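You operate a simulated robot arm through the tools that you are given. There is no shell and no other tool. Be economical: measure what you need, move in short steps, check, and stop when the job is done.

You run a simulated robot arm. Do the job below in one go: nothing can be reset, and whatever is moved stays where it is left.

TASK
Put the green spacer ring from the strip bench top on the top of the fixture table and the yellow spacer ring on the top of the motor table.

Only the result counts: the job must be done as asked and must still hold three seconds after the hand-in. Knocking over, shifting, dropping, spilling or breaking anything else fails it.

THE ROBOT
A 7-joint arm with a two-finger parallel gripper on a trunk, on a base that drives. Base frame: it is fixed to the floor where the robot stands at the start and does not move with it; the origin is under the middle of the robot, x ahead of it, y to its left, z up. Lengths are in m, angles in degrees, forces in N, time in s.
With the tool pointing down near the work surface it reaches from about 0.2 to 0.72 m from the robot's upright axis, wherever it stands. Its first joint turns from -166.0 to 166.0 degrees. Places, roughly: top of the fixture table [0.8, 3.5, 0.9]; top of the motor table [-3.5, 2.2, 0.9]. Payload 1.57 kg.
The tool frame sits at the grasp point between the pads (the TCP): z along the fingers, y along the line on which they close. The tips reach 0.03 m beyond it. The gripper opens to 0.11 m. The fingers are 0.024 m wide and 0.012 m thick; the gripper's body (0.048 by 0.112 m) begins 0.078 m behind the TCP.
Orientation is that of the tool frame in the base frame, as [roll, pitch, yaw] about the fixed x, y, z axes, in that order (R = Rz(yaw) Ry(pitch) Rx(roll)). With the fingers straight down and closing along the base's y, the tool's x points along the base's -x, its y along +y and its z along -z.

THE INTERFACE
- The arm moves only by the tool send_rows. Its argument "targets" is a list of rows, each an object of numbers (a shift or turn left out is 0, a gripper value left out holds the last): "dx", "dy", "dz": the shift along the base's x, y, z in m; "rx", "ry", "rz": the turn, a rotation vector about the base's x, y, z in degrees; "gripper": the finger opening in m, from 0 to 0.11. In form: [{"dx": .., "dy": .., "dz": .., "rx": .., "ry": .., "rz": .., "gripper": ..}, ...]. A call has 1 to 20 rows; each row shifts and turns the commanded pose from where the row before left it. Each row takes 0.2 s and may step no farther than 0.05 m and 8.6 degrees from the row before; otherwise, or with a gripper value out of range, the whole call is refused. A pose out of reach is approached as far as the arm can. The call stops where the force on the tool passes 40 N (or 10 N more than at its start, if that is more) or the arm is blocked; 0.2 s more then pass. The fingers move at their own pace (about 0.045 m/s each) and stop on an object; they squeeze with about 34 N. The grip force told is the motor's: it shows also when the fingers shut on nothing. Time passes only in rows, and 0.2 s behind the last, so rows that do not move let the fingers close. The reply holds the time, the measured pose of the TCP, the force on the tool along the base axes, the opening and the grip force, in the units named above and with some noise, with the torque about the TCP (base axes, N m) and any sound that the robot's microphone picked up, and new pictures: "views" is both (left out), scene, wrist or none.
- Cameras (640 x 400 px; columns grow to the right, rows downward): "scene" is now at [0.018, 0.148, 1.5439]; the picture's right is [-0.03, -1.00, 0.00], its down [-0.74, 0.02, -0.68] and it looks along [0.68, -0.02, -0.74] (base axes); focal length 261 px, centre (320, 200). "wrist" rides on the gripper at [0.07, 0.016, -0.141] in the tool frame; the picture's right is [-0.23, 0.97, 0.00], its down [-0.85, -0.20, -0.48] and it looks along [-0.47, -0.11, 0.88] (tool axes); focal length 222 px, centre (320, 200). There is no depth. A picture from a camera that has moved, and an enlarged one, comes with that camera's place and axes in the base frame and with its lens.
- move_column(by): slides the trunk up (or, below 0, down) by that many m; the arm and the scene camera ride with it, the base frame stays. It gives what a move gives, with no picture.
- drive_base(legs): drives the robot by 1 to 6 legs, each [ahead, turn to the left] in m and degrees, along the robot's own axes; the way and the turn of a leg run together, so that a leg with both is an arc; at most 1.5 m and 180 degrees a leg. The arm and the cameras ride along, it lands a little off, and it stops where it bumps. It gives what a move gives, and a new picture of the scene camera.
- pan_tilt(pan, tilt): turns the head with the scene camera to pan (to the left, within 155 degrees either way) and tilt (down, from -29 to 69), counted from straight ahead of the robot. It gives what a move gives, and a new picture of the scene camera.
- zoom(camera, box): a new picture of the part [left, top, right, bottom] of that camera's present view, enlarged. It takes no simulated time.
- sign_off(): hands the job in; it is judged then, once.

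Work in short steps. Places have to be worked out from the pictures, the camera data and where the tool is seen: move nearer, look again, correct. Check each grasp and each placing, and mend what went wrong. You have 120 turns and 260 pictures in all, those below and enlarged ones among them. Open the gripper and draw the arm clear of the work before you hand the job in, unless the task says otherwise; then end with one line.

The tools are called after ">>>" as name(argument=value, ...) on one line, values as JSON. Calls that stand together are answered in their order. send_rows: Moves the arm, as the interface text tells. Its arguments: {"type":"object","properties":{"targets":{"type":"array"},"views":{"type":"string","enum":["both","scene","wrist","none"]}},"required":["targets"]} The other tools are called the same way: move_column (by) slides the trunk up or down; drive_base (legs) drives the base; pan_tilt (pan, tilt) turns the head that bears the scene camera; zoom (camera, box) takes an enlarged picture of a part of a camera's view; sign_off () hands the job in.

At the start:

```text
time: 0.0
position: [0.3551, 0.2362, 1.1822]
ee_rot: [-179.9, 0.0, -179.9]
contact_force: [-0.7, -0.7, 0.0]
torque: [0.03, -0.02, 0.03]
grip_width: 0.11
gripper_force: 0.1
trunk travel left (down, up): [-0.482, 0.108]
robot x, y, heading: [-0.0007, -0.0048, 0.1]
head pan, tilt: [-1.8, 47.4]
```

scene: 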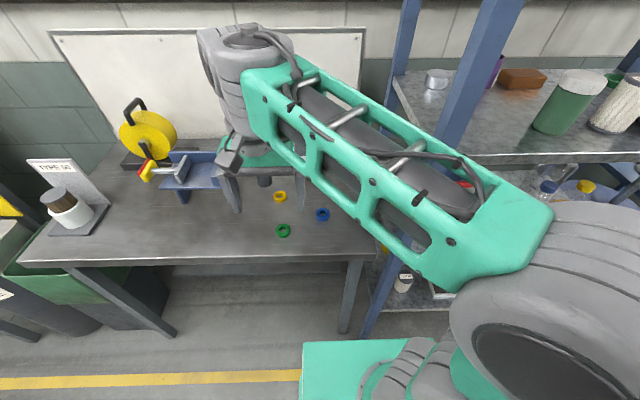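
wrist: 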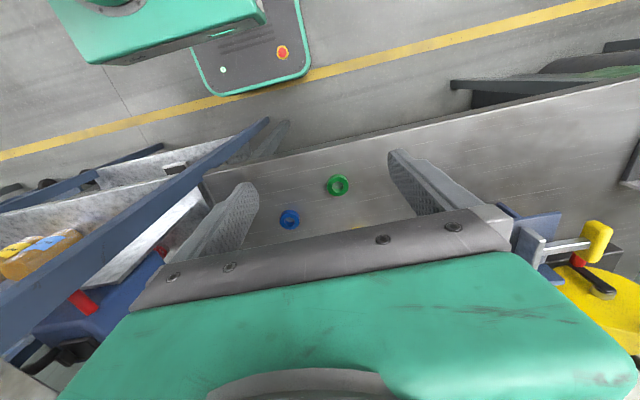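

The rings look to be at roughly green (0.49, 0.25) and yellow (0.63, 0.265) on the bench. I'll zoom in to refine that.

>>> zoom(camera="scene", box=[240, 170, 360, 245])

>>> zoom(camera="wrist", box=[260, 150, 400, 238])

```text
5.33 times, centred on (300, 208) of scene
camera zoom: at [0.018, 0.148, 1.5439], right [-0.03, -1.0, 0.0], down [-0.74, 0.02, -0.68], along [0.68, -0.02, -0.74], focal length 1394 px, centre (427, 160)
```

zoom: 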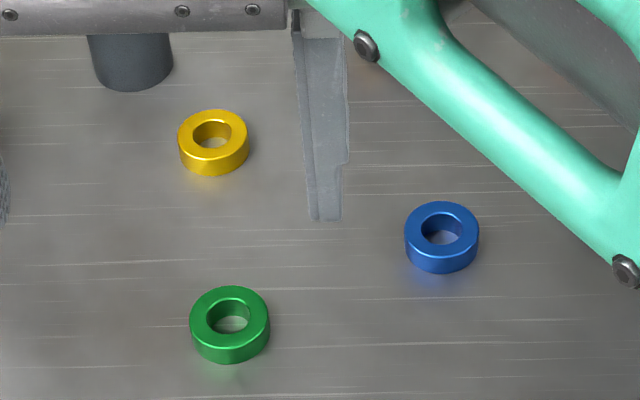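

```text
4.55 times, centred on (330, 194) of wrist
camera zoom: at [0.2851, 0.2523, 1.3226], right [0.23, 0.97, 0.0], down [0.86, -0.2, 0.48], along [0.47, -0.11, -0.88], focal length 1010 px, centre (274, 227)
```

zoom: 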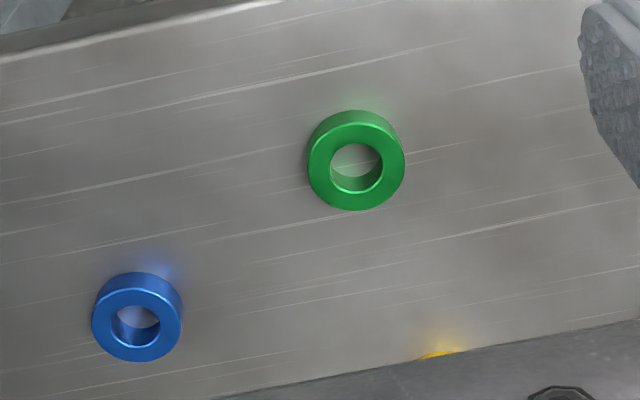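

The two views agree: green's top centre is about (0.479, 0.244, 0.917), with an outer diameter of about 45 mm. I move over it and come down part way.

>>> send_rows(targets=[{"dx": 0.042, "dy": 0.003}, {"dx": 0.042, "dy": 0.003}, {"dx": 0.04, "dy": 0.002}, {"dz": -0.045}, {"dz": -0.045}, {"dz": -0.045}, {"dz": -0.035}, {}])

```text
time: 1.8
position: [0.4797, 0.2453, 1.0103]
ee_rot: [-180.0, 0.1, -179.9]
contact_force: [0.4, 0.5, 0.2]
torque: [0.01, 0.02, -0.02]
grip_width: 0.1102
gripper_force: 0.1
trunk travel left (down, up): [-0.482, 0.108]
robot x, y, heading: [-0.0001, -0.0043, 0.2]
head pan, tilt: [-1.8, 47.4]
camera scene: at [0.0182, 0.148, 1.5439], right [-0.03, -1.0, 0.0], down [-0.74, 0.02, -0.68], along [0.68, -0.02, -0.74], focal length 261 px, centre (320, 200)
camera wrist: at [0.409, 0.2609, 1.1508], right [0.23, 0.97, 0.0], down [0.85, -0.2, 0.48], along [0.47, -0.11, -0.88], focal length 222 px, centre (320, 200)
```

scene: 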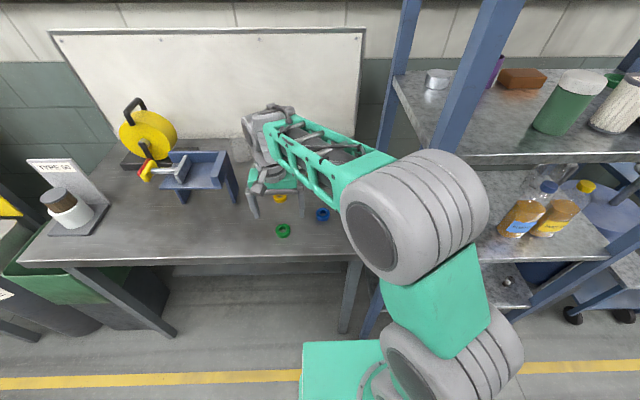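
wrist: 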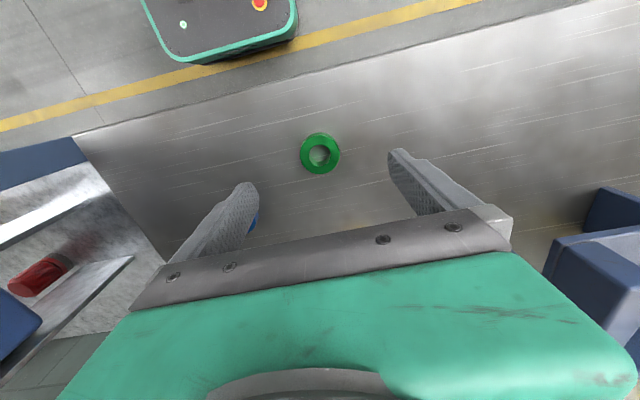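

Re-measured from here, the ring is at (0.478, 0.245), right under the TCP. I come down to z ≈ 0.935 and close.

>>> send_rows(targets=[{"dx": -0.001, "dz": -0.03}, {"dz": -0.025}, {"dz": -0.012}, {"dz": -0.008}, {}, {"gripper": 0.03}, {}, {}, {}, {}, {}, {}])

```text
time: 4.4
position: [0.4763, 0.2456, 0.9361]
ee_rot: [-179.9, 0.0, -179.9]
contact_force: [0.2, -0.6, 0.0]
torque: [0.0, -0.03, -0.01]
grip_width: 0.0403
gripper_force: 34.2
trunk travel left (down, up): [-0.482, 0.108]
robot x, y, heading: [-0.0007, -0.0036, 0.2]
head pan, tilt: [-1.8, 47.4]
camera scene: at [0.0181, 0.1479, 1.5439], right [-0.03, -1.0, 0.0], down [-0.74, 0.02, -0.68], along [0.68, -0.02, -0.74], focal length 261 px, centre (320, 200)
camera wrist: at [0.408, 0.2603, 1.0769], right [0.23, 0.97, 0.0], down [0.85, -0.2, 0.48], along [0.47, -0.11, -0.88], focal length 222 px, centre (320, 200)
```

scene: 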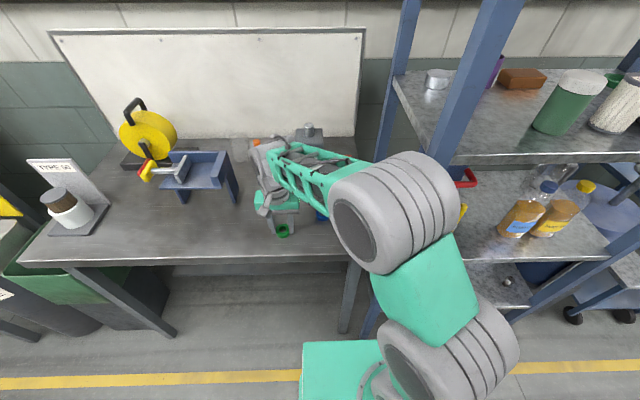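
wrist: 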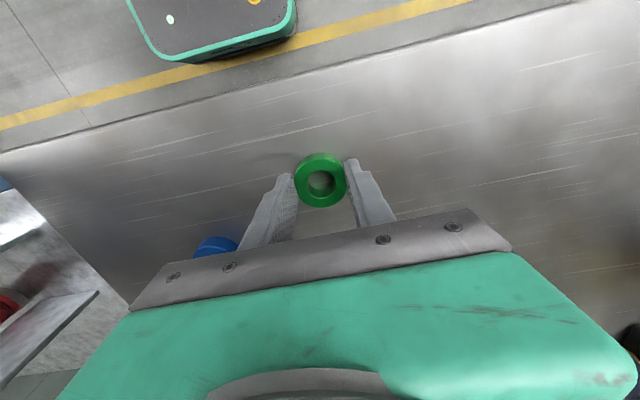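

The ring is held at 40 mm opening and centred. I lift it and draw the arm in, then look left towards the fixture table.

>>> send_rows(targets=[{"dz": 0.03}, {"dz": 0.045}, {"dz": 0.045}, {"dz": 0.045}, {"dz": 0.045}, {"dz": 0.04}, {"dx": -0.04, "dy": -0.04}, {"dx": -0.04, "dy": -0.04}, {"dx": -0.03, "dy": -0.04}, {"dx": -0.03, "dy": -0.04}, {}], views="wrist")

>>> pan_tilt(pan=70, tilt=20)

>>> pan_tilt(pan=145, tilt=20)

```text
refused: row 7 steps farther than a row can; nothing moved
```

```text
time: 5.8
position: [0.4768, 0.2442, 0.9357]
ee_rot: [-179.8, 0.0, -179.9]
contact_force: [1.0, -0.2, 0.8]
torque: [0.02, -0.04, -0.01]
grip_width: 0.0401
gripper_force: 34.3
trunk travel left (down, up): [-0.482, 0.108]
robot x, y, heading: [-0.0017, -0.0046, -0.0]
head pan, tilt: [70.0, 20.0]
camera scene: at [-0.0293, 0.2379, 1.5859], right [0.94, -0.34, 0.0], down [-0.12, -0.32, -0.94], along [0.32, 0.88, -0.34], focal length 261 px, centre (320, 200)
```

scene: 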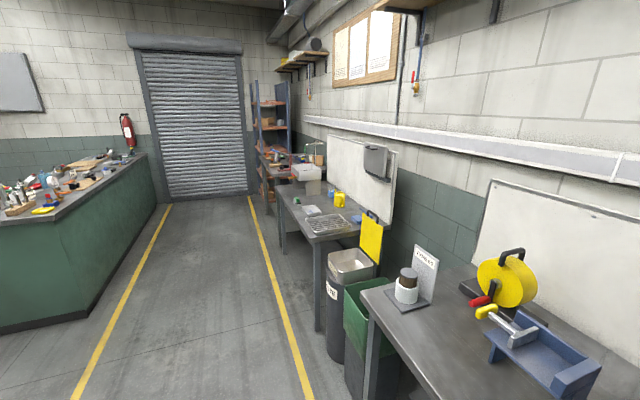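

```text
time: 7.3
position: [0.4783, 0.2452, 0.9359]
ee_rot: [-179.9, 0.1, -179.9]
contact_force: [1.3, -0.3, 1.4]
torque: [0.02, -0.03, -0.01]
grip_width: 0.0403
gripper_force: 33.8
trunk travel left (down, up): [-0.482, 0.108]
robot x, y, heading: [0.0029, 0.0001, 0.2]
head pan, tilt: [145.0, 20.0]
camera scene: at [-0.1375, 0.2039, 1.5859], right [0.57, 0.82, 0.0], down [0.28, -0.2, -0.94], along [-0.77, 0.54, -0.34], focal length 261 px, centre (320, 200)
```

scene: 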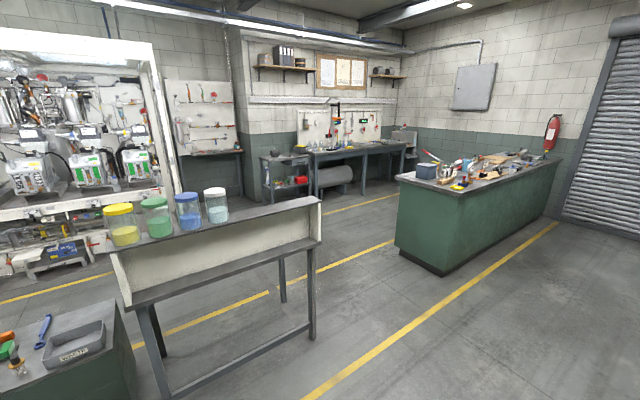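

The way left is an open aisle along +y. The lift call was refused because one step was too long, so I lift and tuck again with shorter steps.

>>> send_rows(targets=[{"dz": 0.03}, {"dz": 0.045}, {"dz": 0.045}, {"dz": 0.045}, {"dz": 0.045}, {"dz": 0.04}, {"dx": -0.03, "dy": -0.03}, {"dx": -0.03, "dy": -0.03}, {"dx": -0.03, "dy": -0.03}, {"dx": -0.03, "dy": -0.03}, {}], views="wrist")

```text
time: 9.7
position: [0.3592, 0.1225, 1.1874]
ee_rot: [-179.9, 0.1, -179.8]
contact_force: [-0.6, 0.3, 0.0]
torque: [0.02, -0.03, 0.01]
grip_width: 0.0301
gripper_force: 0.0
trunk travel left (down, up): [-0.482, 0.108]
robot x, y, heading: [-0.0008, -0.0004, 0.1]
head pan, tilt: [145.0, 20.0]
camera wrist: at [0.2893, 0.1394, 1.3273], right [0.23, 0.97, 0.0], down [0.86, -0.2, 0.48], along [0.47, -0.11, -0.88], focal length 222 px, centre (320, 200)
```

wrist: 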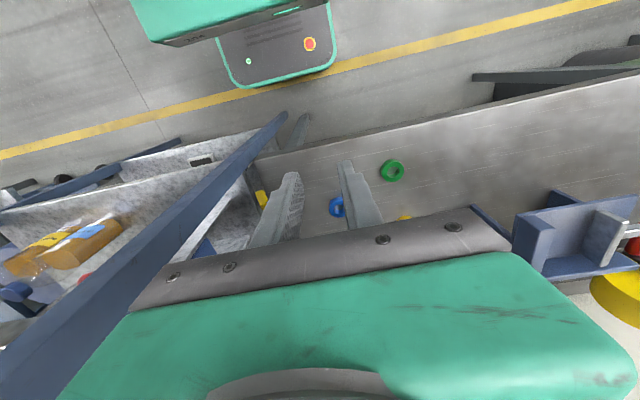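

The gripper is empty: the ring slipped out at the start of the lift and lies near (0.476, 0.238). The grip was probably too high on it, so I go back over it and look before taking it lower.

>>> send_rows(targets=[{"dx": 0.03, "dy": 0.03, "gripper": 0.11}, {"dx": 0.03, "dy": 0.03}, {"dx": 0.03, "dy": 0.03}, {"dx": 0.028, "dy": 0.026}, {"dz": -0.045}, {"dz": -0.045}, {"dz": -0.045}, {"dz": -0.045}, {}], views="wrist")

>>> zoom(camera="wrist", box=[240, 110, 400, 210])

```text
time: 11.7
position: [0.4772, 0.2402, 1.004]
ee_rot: [-179.9, 0.0, -179.9]
contact_force: [0.9, 0.0, -0.4]
torque: [-0.04, 0.02, 0.03]
grip_width: 0.11
gripper_force: 0.1
trunk travel left (down, up): [-0.482, 0.108]
robot x, y, heading: [-0.0009, -0.0026, -0.0]
head pan, tilt: [145.0, 20.0]
camera wrist: at [0.4072, 0.256, 1.1445], right [0.23, 0.97, 0.0], down [0.86, -0.2, 0.48], along [0.47, -0.11, -0.88], focal length 222 px, centre (320, 200)
```

wrist: 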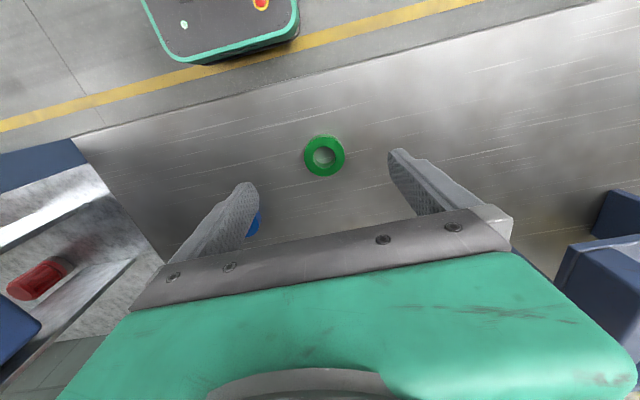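

```text
4.00 times, centred on (320, 160) of wrist
camera zoom: at [0.4072, 0.256, 1.1445], right [0.23, 0.97, 0.0], down [0.86, -0.2, 0.48], along [0.47, -0.11, -0.88], focal length 888 px, centre (320, 360)
```

zoom: 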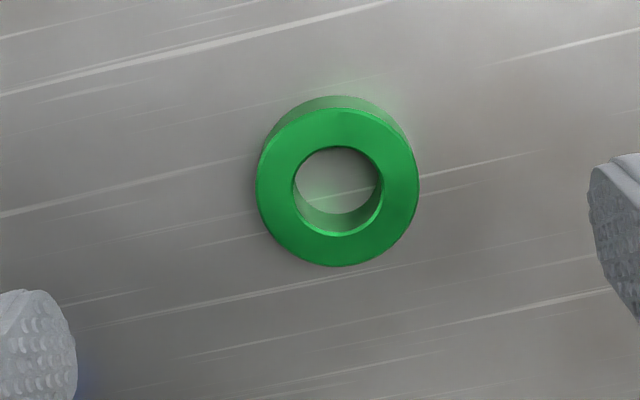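

The ring still sits at (0.479, 0.244). I go lower this time, to TCP 0.931 with the tips just off the bench, close fully, and test with a small slow lift.

>>> send_rows(targets=[{"dx": 0.002, "dy": 0.004, "dz": -0.03}, {"dz": -0.025}, {"dz": -0.01}, {"dz": -0.005}, {"dz": -0.003}, {}], views="none")

>>> send_rows(targets=[{"gripper": 0.0}, {}, {}, {}, {}, {}, {}, {}], views="none")

>>> zoom(camera="wrist", box=[240, 130, 400, 230])

```text
time: 13.1
position: [0.4784, 0.2446, 0.9343]
ee_rot: [-180.0, 0.0, -179.9]
contact_force: [0.2, 0.6, 0.6]
torque: [-0.02, -0.04, -0.02]
grip_width: 0.11
gripper_force: 0.1
trunk travel left (down, up): [-0.482, 0.108]
robot x, y, heading: [0.0007, -0.0047, 0.2]
head pan, tilt: [145.0, 20.0]
```

```text
time: 14.9
position: [0.479, 0.2441, 0.9345]
ee_rot: [-179.9, 0.0, -179.9]
contact_force: [-0.2, 0.6, -0.1]
torque: [0.02, 0.03, 0.02]
grip_width: 0.0398
gripper_force: 34.5
trunk travel left (down, up): [-0.482, 0.108]
robot x, y, heading: [0.0006, -0.0034, -0.2]
head pan, tilt: [145.0, 20.0]
```

```text
4.00 times, centred on (320, 180) of wrist
camera zoom: at [0.4087, 0.2596, 1.0754], right [0.23, 0.97, 0.0], down [0.85, -0.2, 0.48], along [0.47, -0.11, -0.88], focal length 888 px, centre (320, 280)
```

zoom: 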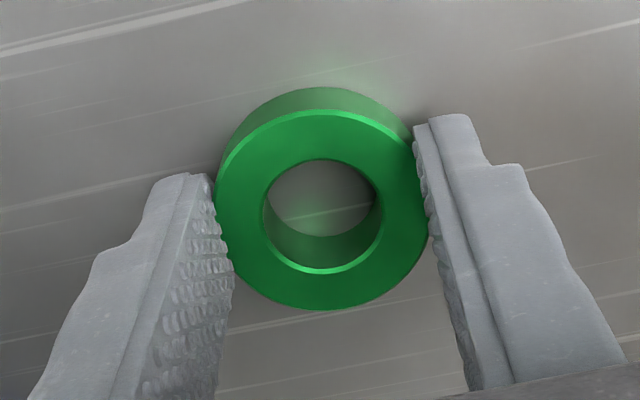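

Gripped at 39.8 mm. I lift slowly by 3 cm and check whether it holds.

>>> send_rows(targets=[{"dz": 0.004}, {"dz": 0.006}, {"dz": 0.01}, {"dz": 0.01}, {}], views="wrist")

```text
time: 16.1
position: [0.4779, 0.2436, 0.9641]
ee_rot: [-179.9, 0.0, -180.0]
contact_force: [-0.1, 1.1, -0.3]
torque: [0.0, -0.01, -0.02]
grip_width: 0.0401
gripper_force: 34.1
trunk travel left (down, up): [-0.482, 0.108]
robot x, y, heading: [0.0003, -0.0031, 0.3]
head pan, tilt: [145.0, 20.0]
camera wrist: at [0.4084, 0.2602, 1.1054], right [0.23, 0.97, 0.0], down [0.86, -0.2, 0.48], along [0.47, -0.11, -0.88], focal length 222 px, centre (320, 200)
```

wrist: 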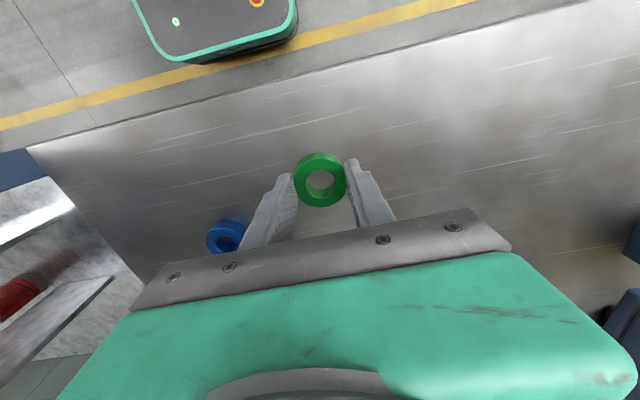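

It holds. I keep lifting gently, then draw the arm in.

>>> send_rows(targets=[{"dz": 0.012}, {"dz": 0.016}, {"dz": 0.02}, {"dz": 0.02}, {"dz": 0.02}, {"dz": 0.02}, {"dz": 0.02}, {"dz": 0.014}, {"dx": -0.01, "dy": -0.01}, {"dx": -0.02, "dy": -0.02}, {"dx": -0.02, "dy": -0.02}, {"dx": -0.02, "dy": -0.02}, {"dx": -0.02, "dy": -0.02}, {"dx": -0.015, "dy": -0.015}, {"dx": -0.005, "dy": -0.005}, {}], views="wrist")

```text
time: 19.5
position: [0.3667, 0.1346, 1.1055]
ee_rot: [-180.0, 0.0, -179.9]
contact_force: [-0.5, 0.7, -1.3]
torque: [-0.01, 0.0, 0.0]
grip_width: 0.0401
gripper_force: 33.6
trunk travel left (down, up): [-0.482, 0.108]
robot x, y, heading: [0.0044, -0.0016, -0.2]
head pan, tilt: [145.0, 20.0]
camera wrist: at [0.2976, 0.1503, 1.2461], right [0.23, 0.97, 0.0], down [0.86, -0.2, 0.48], along [0.47, -0.11, -0.88], focal length 222 px, centre (320, 200)
```

wrist: 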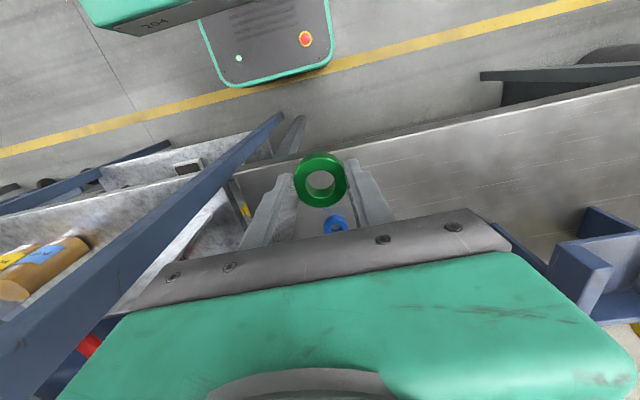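

Still held. I back off from the bench, turn left to face +y, and look ahead.

>>> drive_base(legs=[[-0.3, 0], [0, 90]])

>>> pan_tilt(pan=-15, tilt=25)

```text
time: 25.4
position: [-0.4434, 0.3622, 1.1053]
ee_rot: [-179.8, 0.0, -88.7]
contact_force: [0.2, -0.4, -0.8]
torque: [0.0, 0.01, 0.02]
grip_width: 0.0402
gripper_force: 33.7
trunk travel left (down, up): [-0.482, 0.108]
robot x, y, heading: [-0.2946, -0.0001, 91.4]
head pan, tilt: [145.0, 20.0]
camera scene: at [-0.5023, -0.1456, 1.5859], right [-0.83, 0.55, 0.0], down [0.19, 0.29, -0.94], along [-0.52, -0.78, -0.34], focal length 261 px, centre (320, 200)
```

scene: 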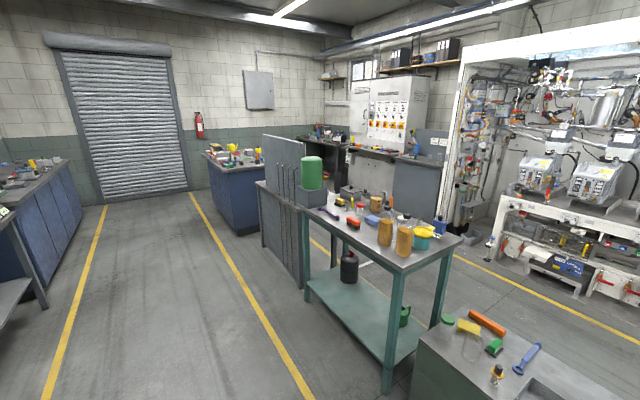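

```text
time: 27.9
position: [-0.4432, 0.3616, 1.105]
ee_rot: [-179.9, 0.0, -88.5]
contact_force: [0.0, -0.2, -0.9]
torque: [0.0, -0.01, -0.01]
grip_width: 0.0401
gripper_force: 34.7
trunk travel left (down, up): [-0.482, 0.108]
robot x, y, heading: [-0.2933, -0.004, 91.6]
head pan, tilt: [-15.0, 25.0]
camera scene: at [-0.4292, 0.0217, 1.5778], right [0.97, -0.23, 0.0], down [-0.1, -0.41, -0.91], along [0.21, 0.88, -0.42], focal length 261 px, centre (320, 200)
```

scene: 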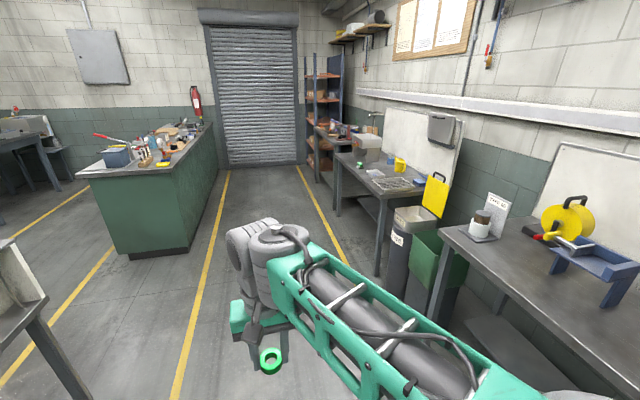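

The aisle is clear. I drive 1.5 m ahead, then look at the tables on the right.

>>> drive_base(legs=[[1.5, -2.0]])

>>> pan_tilt(pan=-40, tilt=25)

```text
time: 35.3
position: [-0.4606, 1.8615, 1.1045]
ee_rot: [-179.9, 0.0, -89.7]
contact_force: [0.5, -0.7, -1.9]
torque: [-0.03, 0.01, 0.02]
grip_width: 0.0398
gripper_force: 34.3
trunk travel left (down, up): [-0.482, 0.108]
robot x, y, heading: [-0.3209, 1.4953, 90.2]
head pan, tilt: [-15.0, 25.0]
camera scene: at [-0.4521, 1.522, 1.5778], right [0.97, -0.25, 0.0], down [-0.11, -0.41, -0.91], along [0.23, 0.88, -0.42], focal length 261 px, centre (320, 200)
```

scene: 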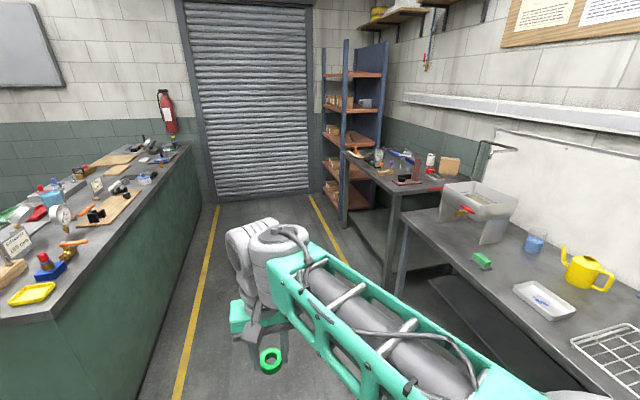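

```text
time: 36.2
position: [-0.4605, 1.8618, 1.1052]
ee_rot: [-179.9, 0.0, -89.6]
contact_force: [0.8, 0.1, -1.2]
torque: [-0.02, -0.02, -0.01]
grip_width: 0.0403
gripper_force: 34.8
trunk travel left (down, up): [-0.482, 0.108]
robot x, y, heading: [-0.3188, 1.4943, 90.5]
head pan, tilt: [-40.0, 25.0]
camera scene: at [-0.4167, 1.5038, 1.5778], right [0.77, -0.64, 0.0], down [-0.27, -0.33, -0.91], along [0.58, 0.7, -0.42], focal length 261 px, centre (320, 200)
```

scene: 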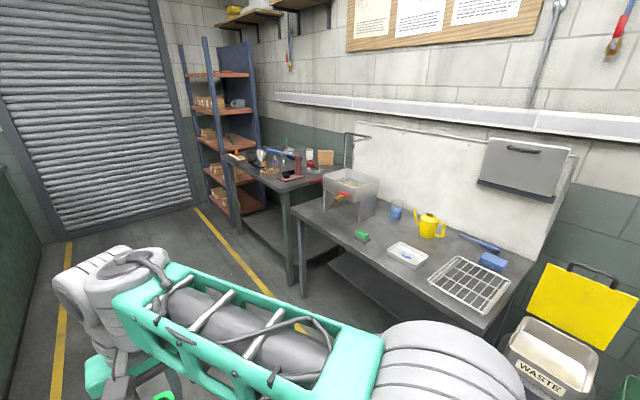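

The fixture table spans y ≈ 2.9–3.9 with its front edge at x ≈ 0.46, and it has clutter on it. I drive on to y ≈ 3.35, turn to face it and look.

>>> drive_base(legs=[[1.45, 0], [0.4, 0], [0, -90]])

>>> pan_tilt(pan=0, tilt=35)

```text
time: 49.4
position: [0.0338, 3.505, 1.1059]
ee_rot: [-179.9, 0.1, -179.9]
contact_force: [0.8, -0.3, -0.6]
torque: [0.03, 0.01, -0.01]
grip_width: 0.0402
gripper_force: 34.0
trunk travel left (down, up): [-0.482, 0.108]
robot x, y, heading: [-0.3351, 3.3706, -0.0]
head pan, tilt: [-40.0, 25.0]
camera scene: at [-0.3238, 3.462, 1.5778], right [-0.64, -0.77, 0.0], down [-0.32, 0.27, -0.91], along [0.69, -0.58, -0.42], focal length 261 px, centre (320, 200)
```

scene: 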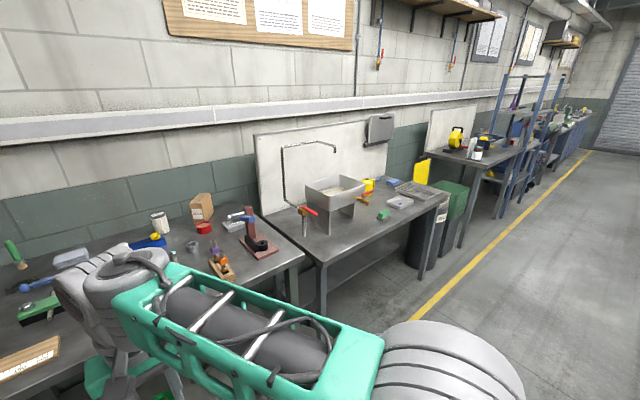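

```text
time: 50.5
position: [0.0344, 3.5062, 1.1051]
ee_rot: [-179.8, -0.1, -179.9]
contact_force: [0.3, 0.3, -1.8]
torque: [0.01, -0.02, 0.03]
grip_width: 0.0401
gripper_force: 34.4
trunk travel left (down, up): [-0.482, 0.108]
robot x, y, heading: [-0.3342, 3.363, -0.2]
head pan, tilt: [0.0, 35.0]
camera scene: at [-0.3063, 3.5212, 1.5621], right [0.0, -1.0, 0.0], down [-0.57, 0.0, -0.82], along [0.82, 0.0, -0.57], focal length 261 px, centre (320, 200)
```

scene: 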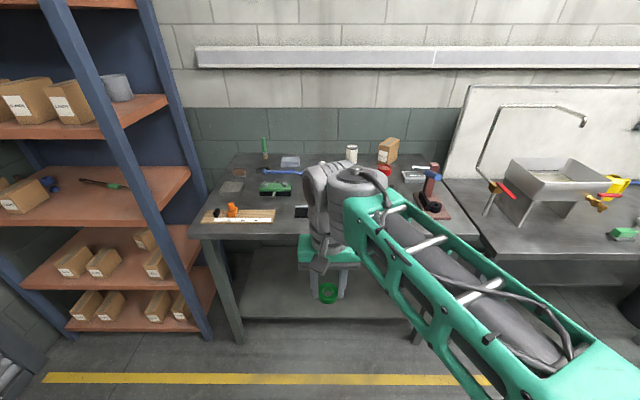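

The front edge is at about x = 0.40, and the arm hides the middle of the table. I drive 0.33 m closer and look with the wrist camera.

>>> drive_base(legs=[[0.33, 0]])

>>> send_rows(targets=[{"dz": 0.02}, {"dz": 0.02}, {}])

```text
time: 52.7
position: [0.3618, 3.5052, 1.1055]
ee_rot: [-180.0, 0.0, 180.0]
contact_force: [-0.2, 0.1, -0.7]
torque: [-0.01, 0.0, 0.03]
grip_width: 0.04
gripper_force: 34.1
trunk travel left (down, up): [-0.482, 0.108]
robot x, y, heading: [-0.0077, 3.3636, 0.1]
head pan, tilt: [0.0, 35.0]
camera scene: at [0.0217, 3.5212, 1.5621], right [0.0, -1.0, 0.0], down [-0.57, 0.0, -0.82], along [0.82, 0.0, -0.57], focal length 261 px, centre (320, 200)
```

scene: 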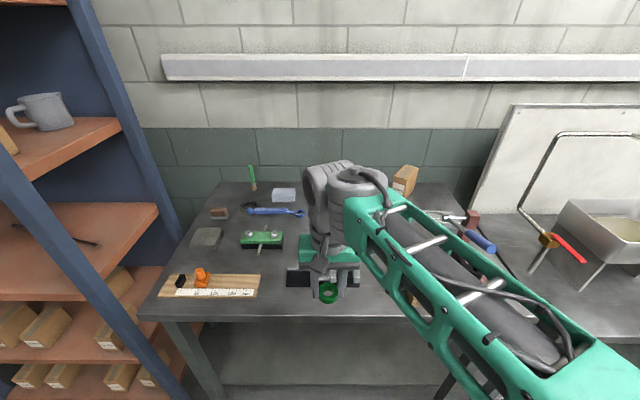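

```text
time: 53.5
position: [0.3613, 3.506, 1.1453]
ee_rot: [-179.9, -0.1, -179.9]
contact_force: [-1.3, -0.6, -1.6]
torque: [-0.01, -0.01, -0.03]
grip_width: 0.0402
gripper_force: 34.4
trunk travel left (down, up): [-0.482, 0.108]
robot x, y, heading: [-0.0078, 3.3681, 0.2]
head pan, tilt: [0.0, 35.0]
camera scene: at [0.0214, 3.5212, 1.5621], right [0.0, -1.0, 0.0], down [-0.57, 0.0, -0.82], along [0.82, 0.0, -0.57], focal length 261 px, centre (320, 200)
camera wrist: at [0.2928, 3.5215, 1.286], right [0.23, 0.97, 0.0], down [0.86, -0.2, 0.48], along [0.47, -0.11, -0.88], focal length 222 px, centre (320, 200)
```

scene: 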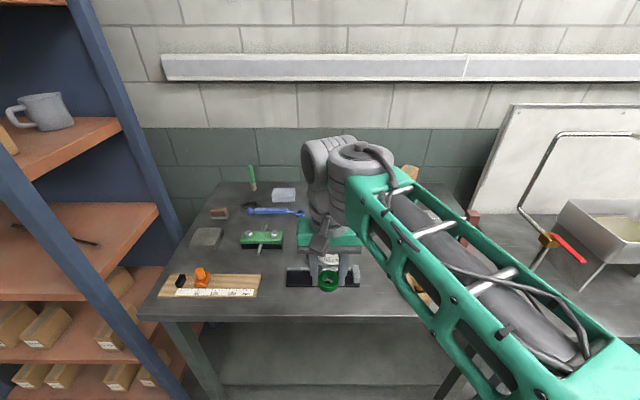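
wrist: 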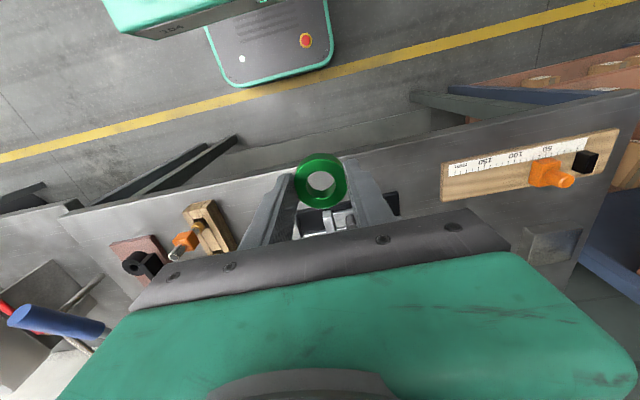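

There's a black-and-silver item at x ≈ 0.56, y 3.40–3.62, and a wooden block near y ≈ 3.24. The front strip around (0.46, 3.345) looks free, so I move above it and look.

>>> send_rows(targets=[{"dy": -0.02}, {"dy": -0.03}, {"dy": -0.03}, {"dy": -0.03}, {"dy": -0.03}, {"dx": 0.02, "dy": -0.02}, {"dx": 0.02}, {}])

>>> zoom(camera="wrist", box=[160, 110, 480, 310])

```text
time: 55.3
position: [0.4034, 3.3454, 1.1461]
ee_rot: [-179.9, -0.1, -179.9]
contact_force: [0.1, 0.4, -0.3]
torque: [0.04, -0.02, 0.0]
grip_width: 0.0399
gripper_force: 34.2
trunk travel left (down, up): [-0.482, 0.108]
robot x, y, heading: [-0.0018, 3.371, 0.2]
head pan, tilt: [0.0, 35.0]
camera scene: at [0.0215, 3.5212, 1.5621], right [0.0, -1.0, 0.0], down [-0.57, 0.0, -0.82], along [0.82, 0.0, -0.57], focal length 261 px, centre (320, 200)
camera wrist: at [0.3331, 3.3608, 1.2872], right [0.23, 0.97, 0.0], down [0.86, -0.2, 0.48], along [0.47, -0.11, -0.88], focal length 222 px, centre (320, 200)
```

scene: 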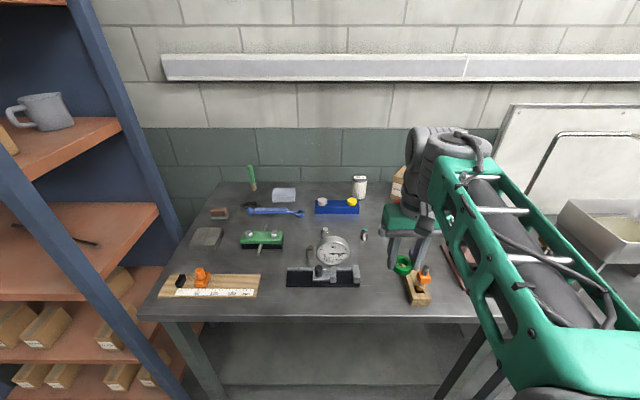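
wrist: 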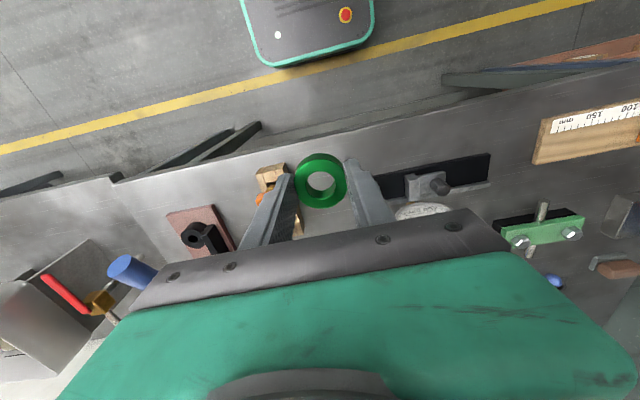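

```text
2.00 times, centred on (320, 210) of wrist
camera zoom: at [0.3331, 3.3608, 1.2872], right [0.23, 0.97, 0.0], down [0.86, -0.2, 0.48], along [0.47, -0.11, -0.88], focal length 444 px, centre (320, 180)
```

zoom: 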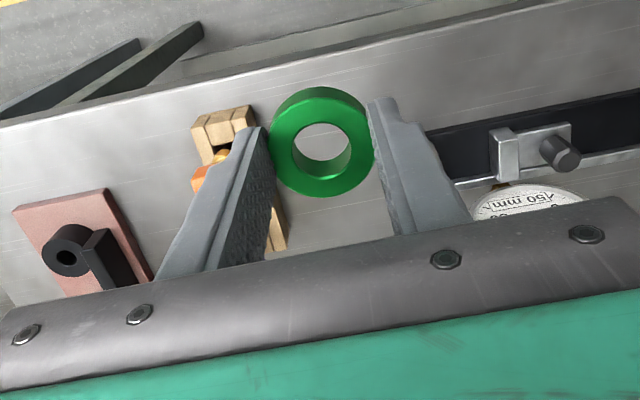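

Now I can see it clearly: (0.465, 3.36) is clear of both the dial gauge's bar and the wooden block. I move over it and come down to just above the table.

>>> send_rows(targets=[{"dx": 0.02, "dy": 0.005}, {"dx": 0.022, "dy": 0.005}, {"dx": 0.02, "dy": 0.005}, {"dz": -0.02}, {"dz": -0.03}, {"dz": -0.03}, {"dz": -0.03}, {"dz": -0.03}, {"dz": -0.025}, {"dz": -0.02}, {"dz": -0.01}, {}])

>>> zoom(camera="wrist", box=[160, 90, 480, 290])

```text
time: 57.9
position: [0.4639, 3.3587, 0.9497]
ee_rot: [-179.9, 0.0, -179.9]
contact_force: [-0.5, 0.0, -1.4]
torque: [0.01, 0.01, 0.0]
grip_width: 0.04
gripper_force: 34.4
trunk travel left (down, up): [-0.482, 0.108]
robot x, y, heading: [-0.0018, 3.3689, -0.2]
head pan, tilt: [0.0, 35.0]
camera scene: at [0.0215, 3.5212, 1.5621], right [0.0, -1.0, 0.0], down [-0.57, 0.0, -0.82], along [0.82, 0.0, -0.57], focal length 261 px, centre (320, 200)
camera wrist: at [0.3945, 3.3751, 1.0904], right [0.23, 0.97, 0.0], down [0.86, -0.2, 0.48], along [0.47, -0.11, -0.88], focal length 222 px, centre (320, 200)
```

scene: 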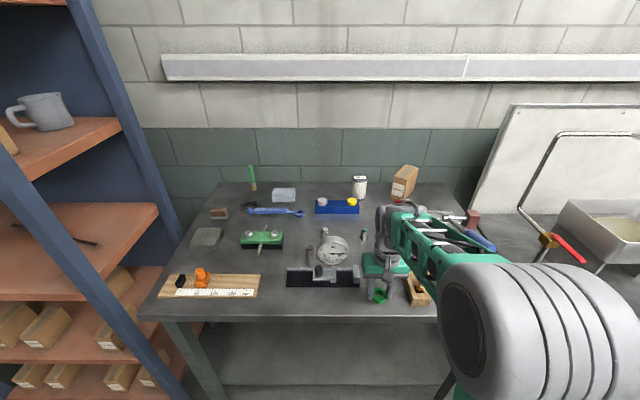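
wrist: 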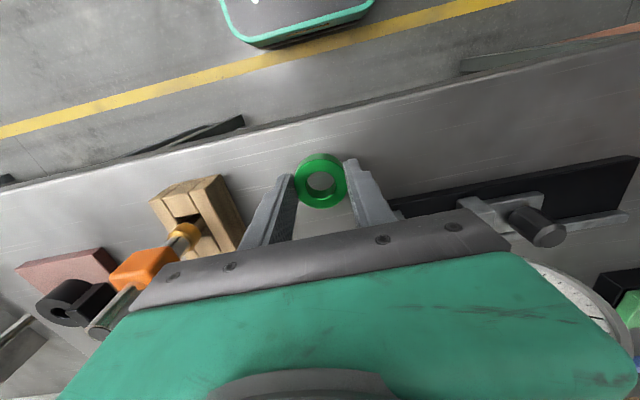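

```text
2.00 times, centred on (320, 190) of wrist
camera zoom: at [0.3945, 3.3751, 1.0904], right [0.23, 0.97, 0.0], down [0.86, -0.2, 0.48], along [0.47, -0.11, -0.88], focal length 444 px, centre (320, 220)
```

zoom: 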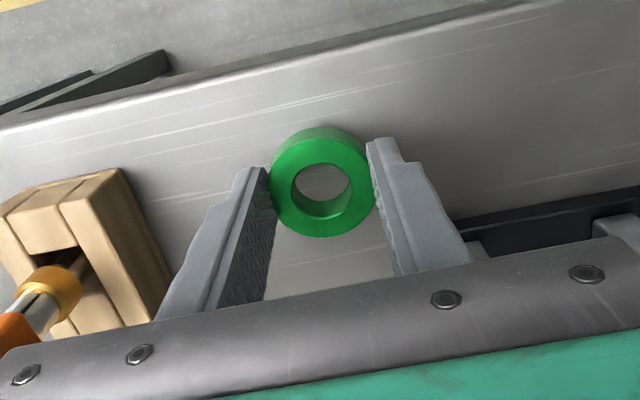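

There's clear space around it. I lower in small steps towards contact height.

>>> send_rows(targets=[{"dz": -0.006}, {"dz": -0.003}, {"dz": -0.002}, {"dz": -0.002}, {}], views="none")

```text
time: 59.1
position: [0.464, 3.3588, 0.9373]
ee_rot: [-179.9, 0.1, -179.9]
contact_force: [0.8, 0.5, -1.1]
torque: [-0.02, 0.0, 0.02]
grip_width: 0.0404
gripper_force: 34.8
trunk travel left (down, up): [-0.482, 0.108]
robot x, y, heading: [-0.0067, 3.3688, -0.1]
head pan, tilt: [0.0, 35.0]
```

No contact yet, so I keep going down millimetre by millimetre.

>>> send_rows(targets=[{"dz": -0.0015}, {"dz": -0.0015}, {}], views="none")

>>> zoom(camera="wrist", box=[240, 130, 400, 230])

```text
time: 59.9
position: [0.4637, 3.3593, 0.9348]
ee_rot: [-179.9, 0.1, -180.0]
contact_force: [-1.3, -0.3, 3.8]
torque: [0.1, 0.04, 0.03]
grip_width: 0.0404
gripper_force: 33.9
trunk travel left (down, up): [-0.482, 0.108]
robot x, y, heading: [-0.0066, 3.3677, 0.0]
head pan, tilt: [0.0, 35.0]
```

```text
4.00 times, centred on (320, 180) of wrist
camera zoom: at [0.3944, 3.3758, 1.0754], right [0.23, 0.97, 0.0], down [0.85, -0.2, 0.48], along [0.47, -0.11, -0.88], focal length 888 px, centre (320, 280)
```

zoom: 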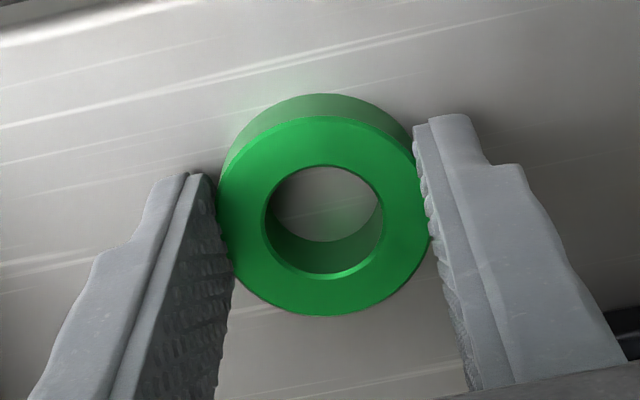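

The force (3.8 N upward) shows the ring is on the table. I open a little, wait, and lift straight up.

>>> send_rows(targets=[{"gripper": 0.06}, {}, {}, {"dz": 0.01}, {"dz": 0.02}, {"dz": 0.03}, {"dz": 0.04}, {"dz": 0.04}, {"dz": 0.04}, {"dz": 0.04}, {}])

```text
time: 62.3
position: [0.4641, 3.3621, 1.1538]
ee_rot: [-179.9, -0.1, -179.9]
contact_force: [0.8, -0.4, 0.1]
torque: [-0.01, -0.01, 0.0]
grip_width: 0.06
gripper_force: 0.1
trunk travel left (down, up): [-0.482, 0.108]
robot x, y, heading: [-0.0076, 3.3693, 0.2]
head pan, tilt: [0.0, 35.0]
camera scene: at [0.0213, 3.5212, 1.5621], right [0.0, -1.0, 0.0], down [-0.57, 0.0, -0.82], along [0.82, 0.0, -0.57], focal length 261 px, centre (320, 200)
camera wrist: at [0.3952, 3.3771, 1.2955], right [0.23, 0.97, 0.0], down [0.86, -0.2, 0.48], along [0.47, -0.11, -0.88], focal length 222 px, centre (320, 200)
```

scene: 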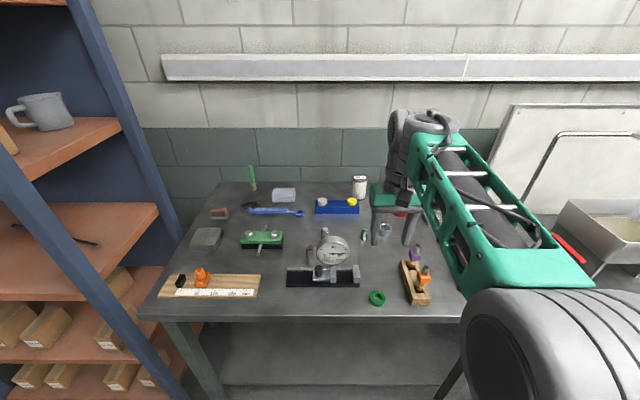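
wrist: 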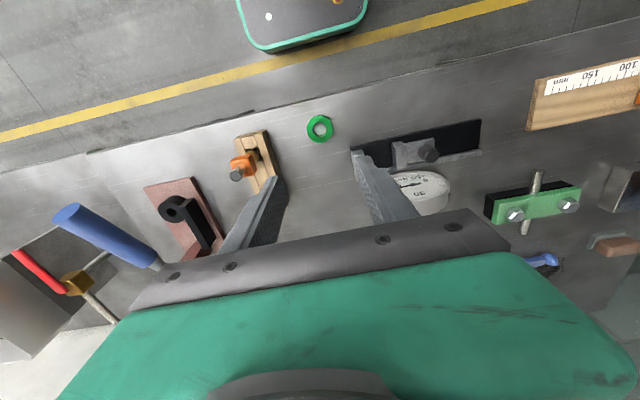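

Green stands on the fixture table and nothing else moved. I tuck the arm, back away and drive back down the aisle to the strip bench.

>>> send_rows(targets=[{"dx": -0.03, "dy": 0.03}, {"dx": -0.03, "dy": 0.03}, {"dx": -0.03, "dy": 0.03}, {"dx": -0.02, "dy": 0.03}, {"dy": 0.02}, {}], views="none")

>>> drive_base(legs=[[-0.31, 0], [0, -90], [1.5, 0]])

```text
time: 63.7
position: [0.3535, 3.5005, 1.1561]
ee_rot: [-179.9, 0.0, 180.0]
contact_force: [0.5, 0.8, -0.6]
torque: [-0.01, 0.04, -0.03]
grip_width: 0.0599
gripper_force: 0.0
trunk travel left (down, up): [-0.482, 0.108]
robot x, y, heading: [-0.0049, 3.3675, 0.1]
head pan, tilt: [0.0, 35.0]
```

```text
time: 76.6
position: [-0.1281, 1.5167, 1.1546]
ee_rot: [-179.9, -0.1, 92.3]
contact_force: [-0.6, -0.3, -1.3]
torque: [-0.02, 0.0, 0.0]
grip_width: 0.0601
gripper_force: 0.0
trunk travel left (down, up): [-0.482, 0.108]
robot x, y, heading: [-0.2741, 1.8711, -87.9]
head pan, tilt: [0.0, 35.0]
camera scene: at [-0.1206, 1.8465, 1.5621], right [-1.0, -0.04, 0.0], down [-0.02, 0.57, -0.82], along [0.03, -0.82, -0.57], focal length 261 px, centre (320, 200)
```

scene: 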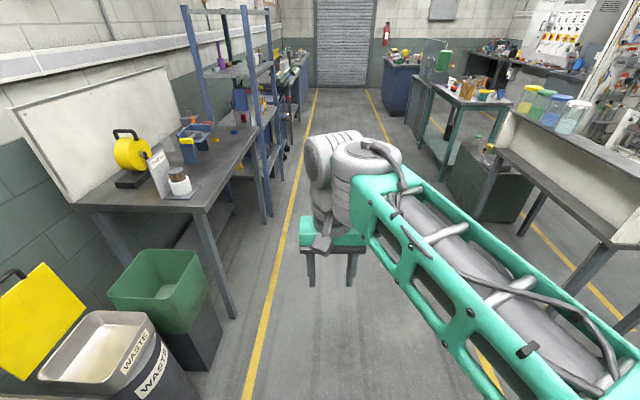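

The heading is −88° and the way is clear. I continue to y ≈ 0.17, turn to the bench and come closer.

>>> drive_base(legs=[[0.85, -4], [0.85, 0], [0, 92]])

>>> pan_tilt(pan=0, tilt=45)

```text
time: 89.0
position: [0.0469, 0.3099, 1.1564]
ee_rot: [-179.9, 0.0, 178.5]
contact_force: [0.2, -0.5, 0.5]
torque: [0.0, 0.01, 0.01]
grip_width: 0.0602
gripper_force: 0.0
trunk travel left (down, up): [-0.482, 0.108]
robot x, y, heading: [-0.3151, 0.1875, -1.4]
head pan, tilt: [0.0, 35.0]
camera scene: at [-0.2833, 0.3385, 1.5621], right [-0.03, -1.0, 0.0], down [-0.57, 0.02, -0.82], along [0.82, -0.02, -0.57], focal length 261 px, centre (320, 200)
```

scene: 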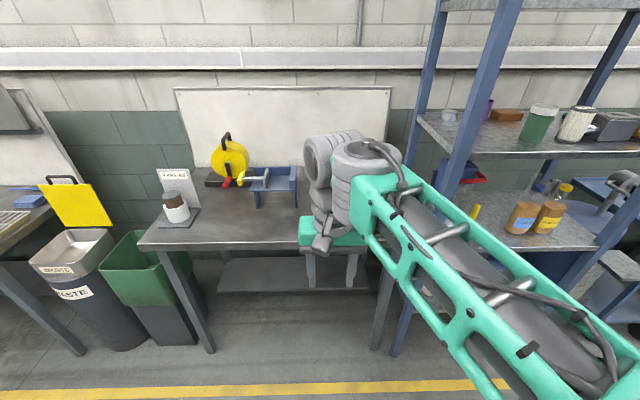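

```text
time: 89.7
position: [0.0469, 0.3094, 1.1555]
ee_rot: [-179.9, -0.1, 178.5]
contact_force: [0.0, 0.8, 0.0]
torque: [-0.03, 0.02, 0.01]
grip_width: 0.0602
gripper_force: 0.0
trunk travel left (down, up): [-0.482, 0.108]
robot x, y, heading: [-0.3154, 0.1838, -1.5]
head pan, tilt: [0.0, 45.0]
camera scene: at [-0.29, 0.3386, 1.5473], right [-0.03, -1.0, 0.0], down [-0.71, 0.02, -0.71], along [0.71, -0.02, -0.71], focal length 261 px, centre (320, 200)
```

scene: 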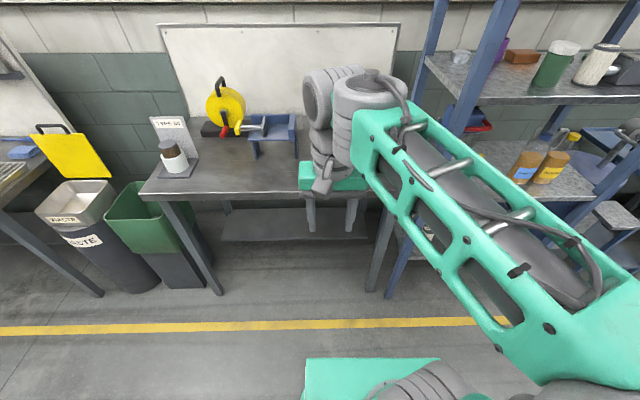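

I drive 0.33 m forward and straighten up. Then I raise the arm slightly and look.

>>> drive_base(legs=[[0.33, 1.5]])

>>> send_rows(targets=[{"dx": 0.03, "dy": -0.02, "gripper": 0.11}, {"dx": 0.03, "dy": -0.02}, {}])

```text
time: 91.9
position: [0.3737, 0.3134, 1.1557]
ee_rot: [-179.9, 0.0, -180.0]
contact_force: [0.1, 0.1, 0.3]
torque: [0.0, 0.0, 0.0]
grip_width: 0.0599
gripper_force: 0.1
trunk travel left (down, up): [-0.482, 0.108]
robot x, y, heading: [0.0176, 0.183, -0.1]
head pan, tilt: [0.0, 45.0]
camera scene: at [0.0364, 0.3344, 1.5472], right [0.0, -1.0, 0.0], down [-0.71, 0.0, -0.71], along [0.71, 0.0, -0.71], focal length 261 px, centre (320, 200)
```

scene: 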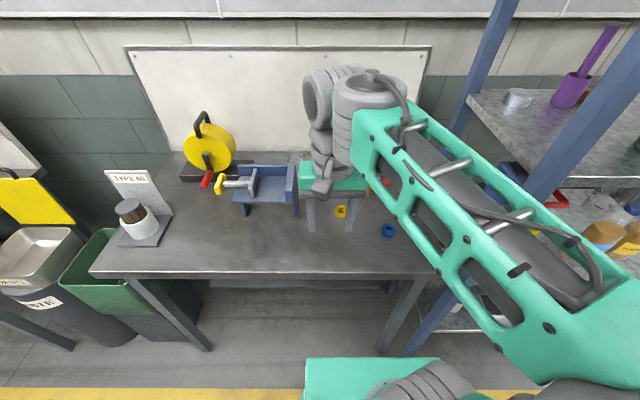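

```text
time: 92.7
position: [0.4333, 0.2726, 1.1569]
ee_rot: [-179.9, 0.0, -179.9]
contact_force: [0.6, -0.3, -0.5]
torque: [0.0, 0.0, 0.02]
grip_width: 0.1099
gripper_force: 0.0
trunk travel left (down, up): [-0.482, 0.108]
robot x, y, heading: [0.0133, 0.1772, -0.2]
head pan, tilt: [0.0, 45.0]
camera scene: at [0.0362, 0.3344, 1.5473], right [0.0, -1.0, 0.0], down [-0.71, 0.0, -0.71], along [0.71, 0.0, -0.71], focal length 261 px, centre (320, 200)
camera wrist: at [0.3636, 0.2891, 1.2969], right [0.23, 0.97, 0.0], down [0.86, -0.2, 0.48], along [0.47, -0.11, -0.88], focal length 222 px, centre (320, 200)
```

scene: 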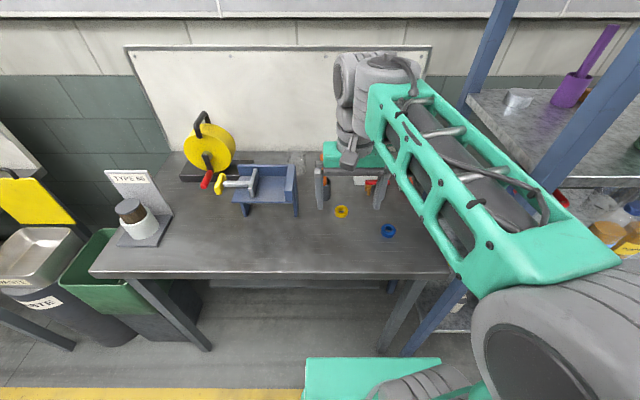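
wrist: 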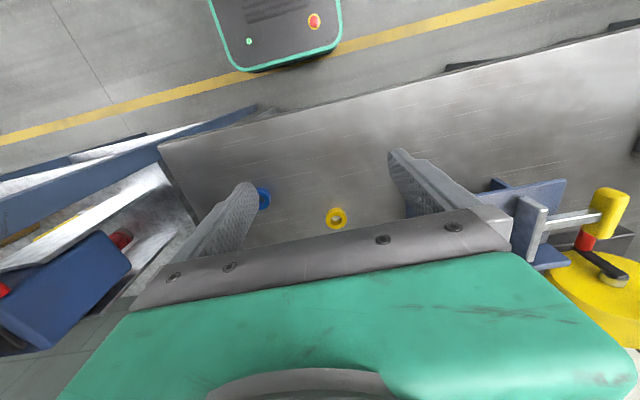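

Both views put the yellow ring at (0.615, 0.266). I move above it, come down to z ≈ 1.0 and recheck.

>>> send_rows(targets=[{"dx": 0.04, "dy": -0.003}, {"dx": 0.04, "dy": -0.004}, {"dx": 0.04}, {"dx": 0.04}, {"dx": 0.022}, {"dz": -0.04}, {"dz": -0.04}, {"dz": -0.04}, {"dz": -0.03}, {}])

>>> zoom(camera="wrist", box=[240, 110, 400, 210])

```text
time: 94.9
position: [0.6164, 0.2677, 1.0041]
ee_rot: [-179.8, 0.0, 179.9]
contact_force: [0.9, 1.2, 0.1]
torque: [0.02, 0.02, 0.04]
grip_width: 0.1101
gripper_force: 0.2
trunk travel left (down, up): [-0.482, 0.108]
robot x, y, heading: [0.0143, 0.1799, -0.0]
head pan, tilt: [0.0, 45.0]
camera scene: at [0.0363, 0.3344, 1.5473], right [0.0, -1.0, 0.0], down [-0.71, 0.0, -0.71], along [0.71, 0.0, -0.71], focal length 261 px, centre (320, 200)
camera wrist: at [0.547, 0.2831, 1.1454], right [0.23, 0.97, 0.0], down [0.85, -0.2, 0.48], along [0.47, -0.11, -0.88], focal length 222 px, centre (320, 200)
```

scene: 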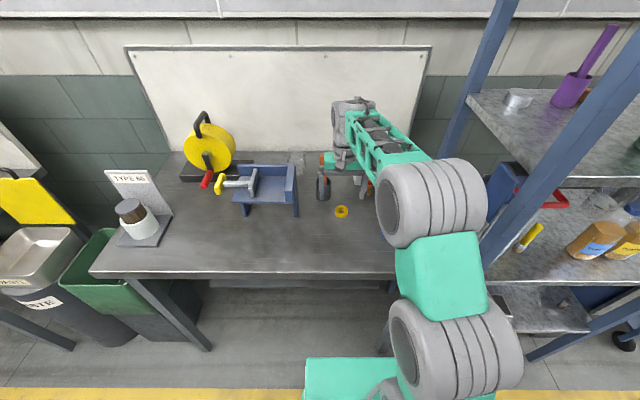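
wrist: 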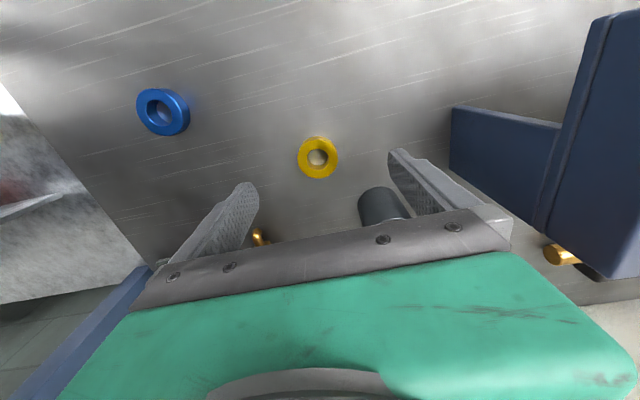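

```text
4.00 times, centred on (320, 160) of wrist
camera zoom: at [0.547, 0.2831, 1.1454], right [0.23, 0.97, 0.0], down [0.85, -0.2, 0.48], along [0.47, -0.11, -0.88], focal length 888 px, centre (320, 360)
```

zoom: 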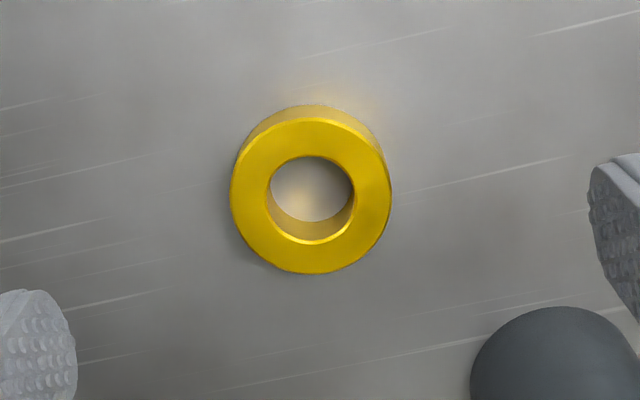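

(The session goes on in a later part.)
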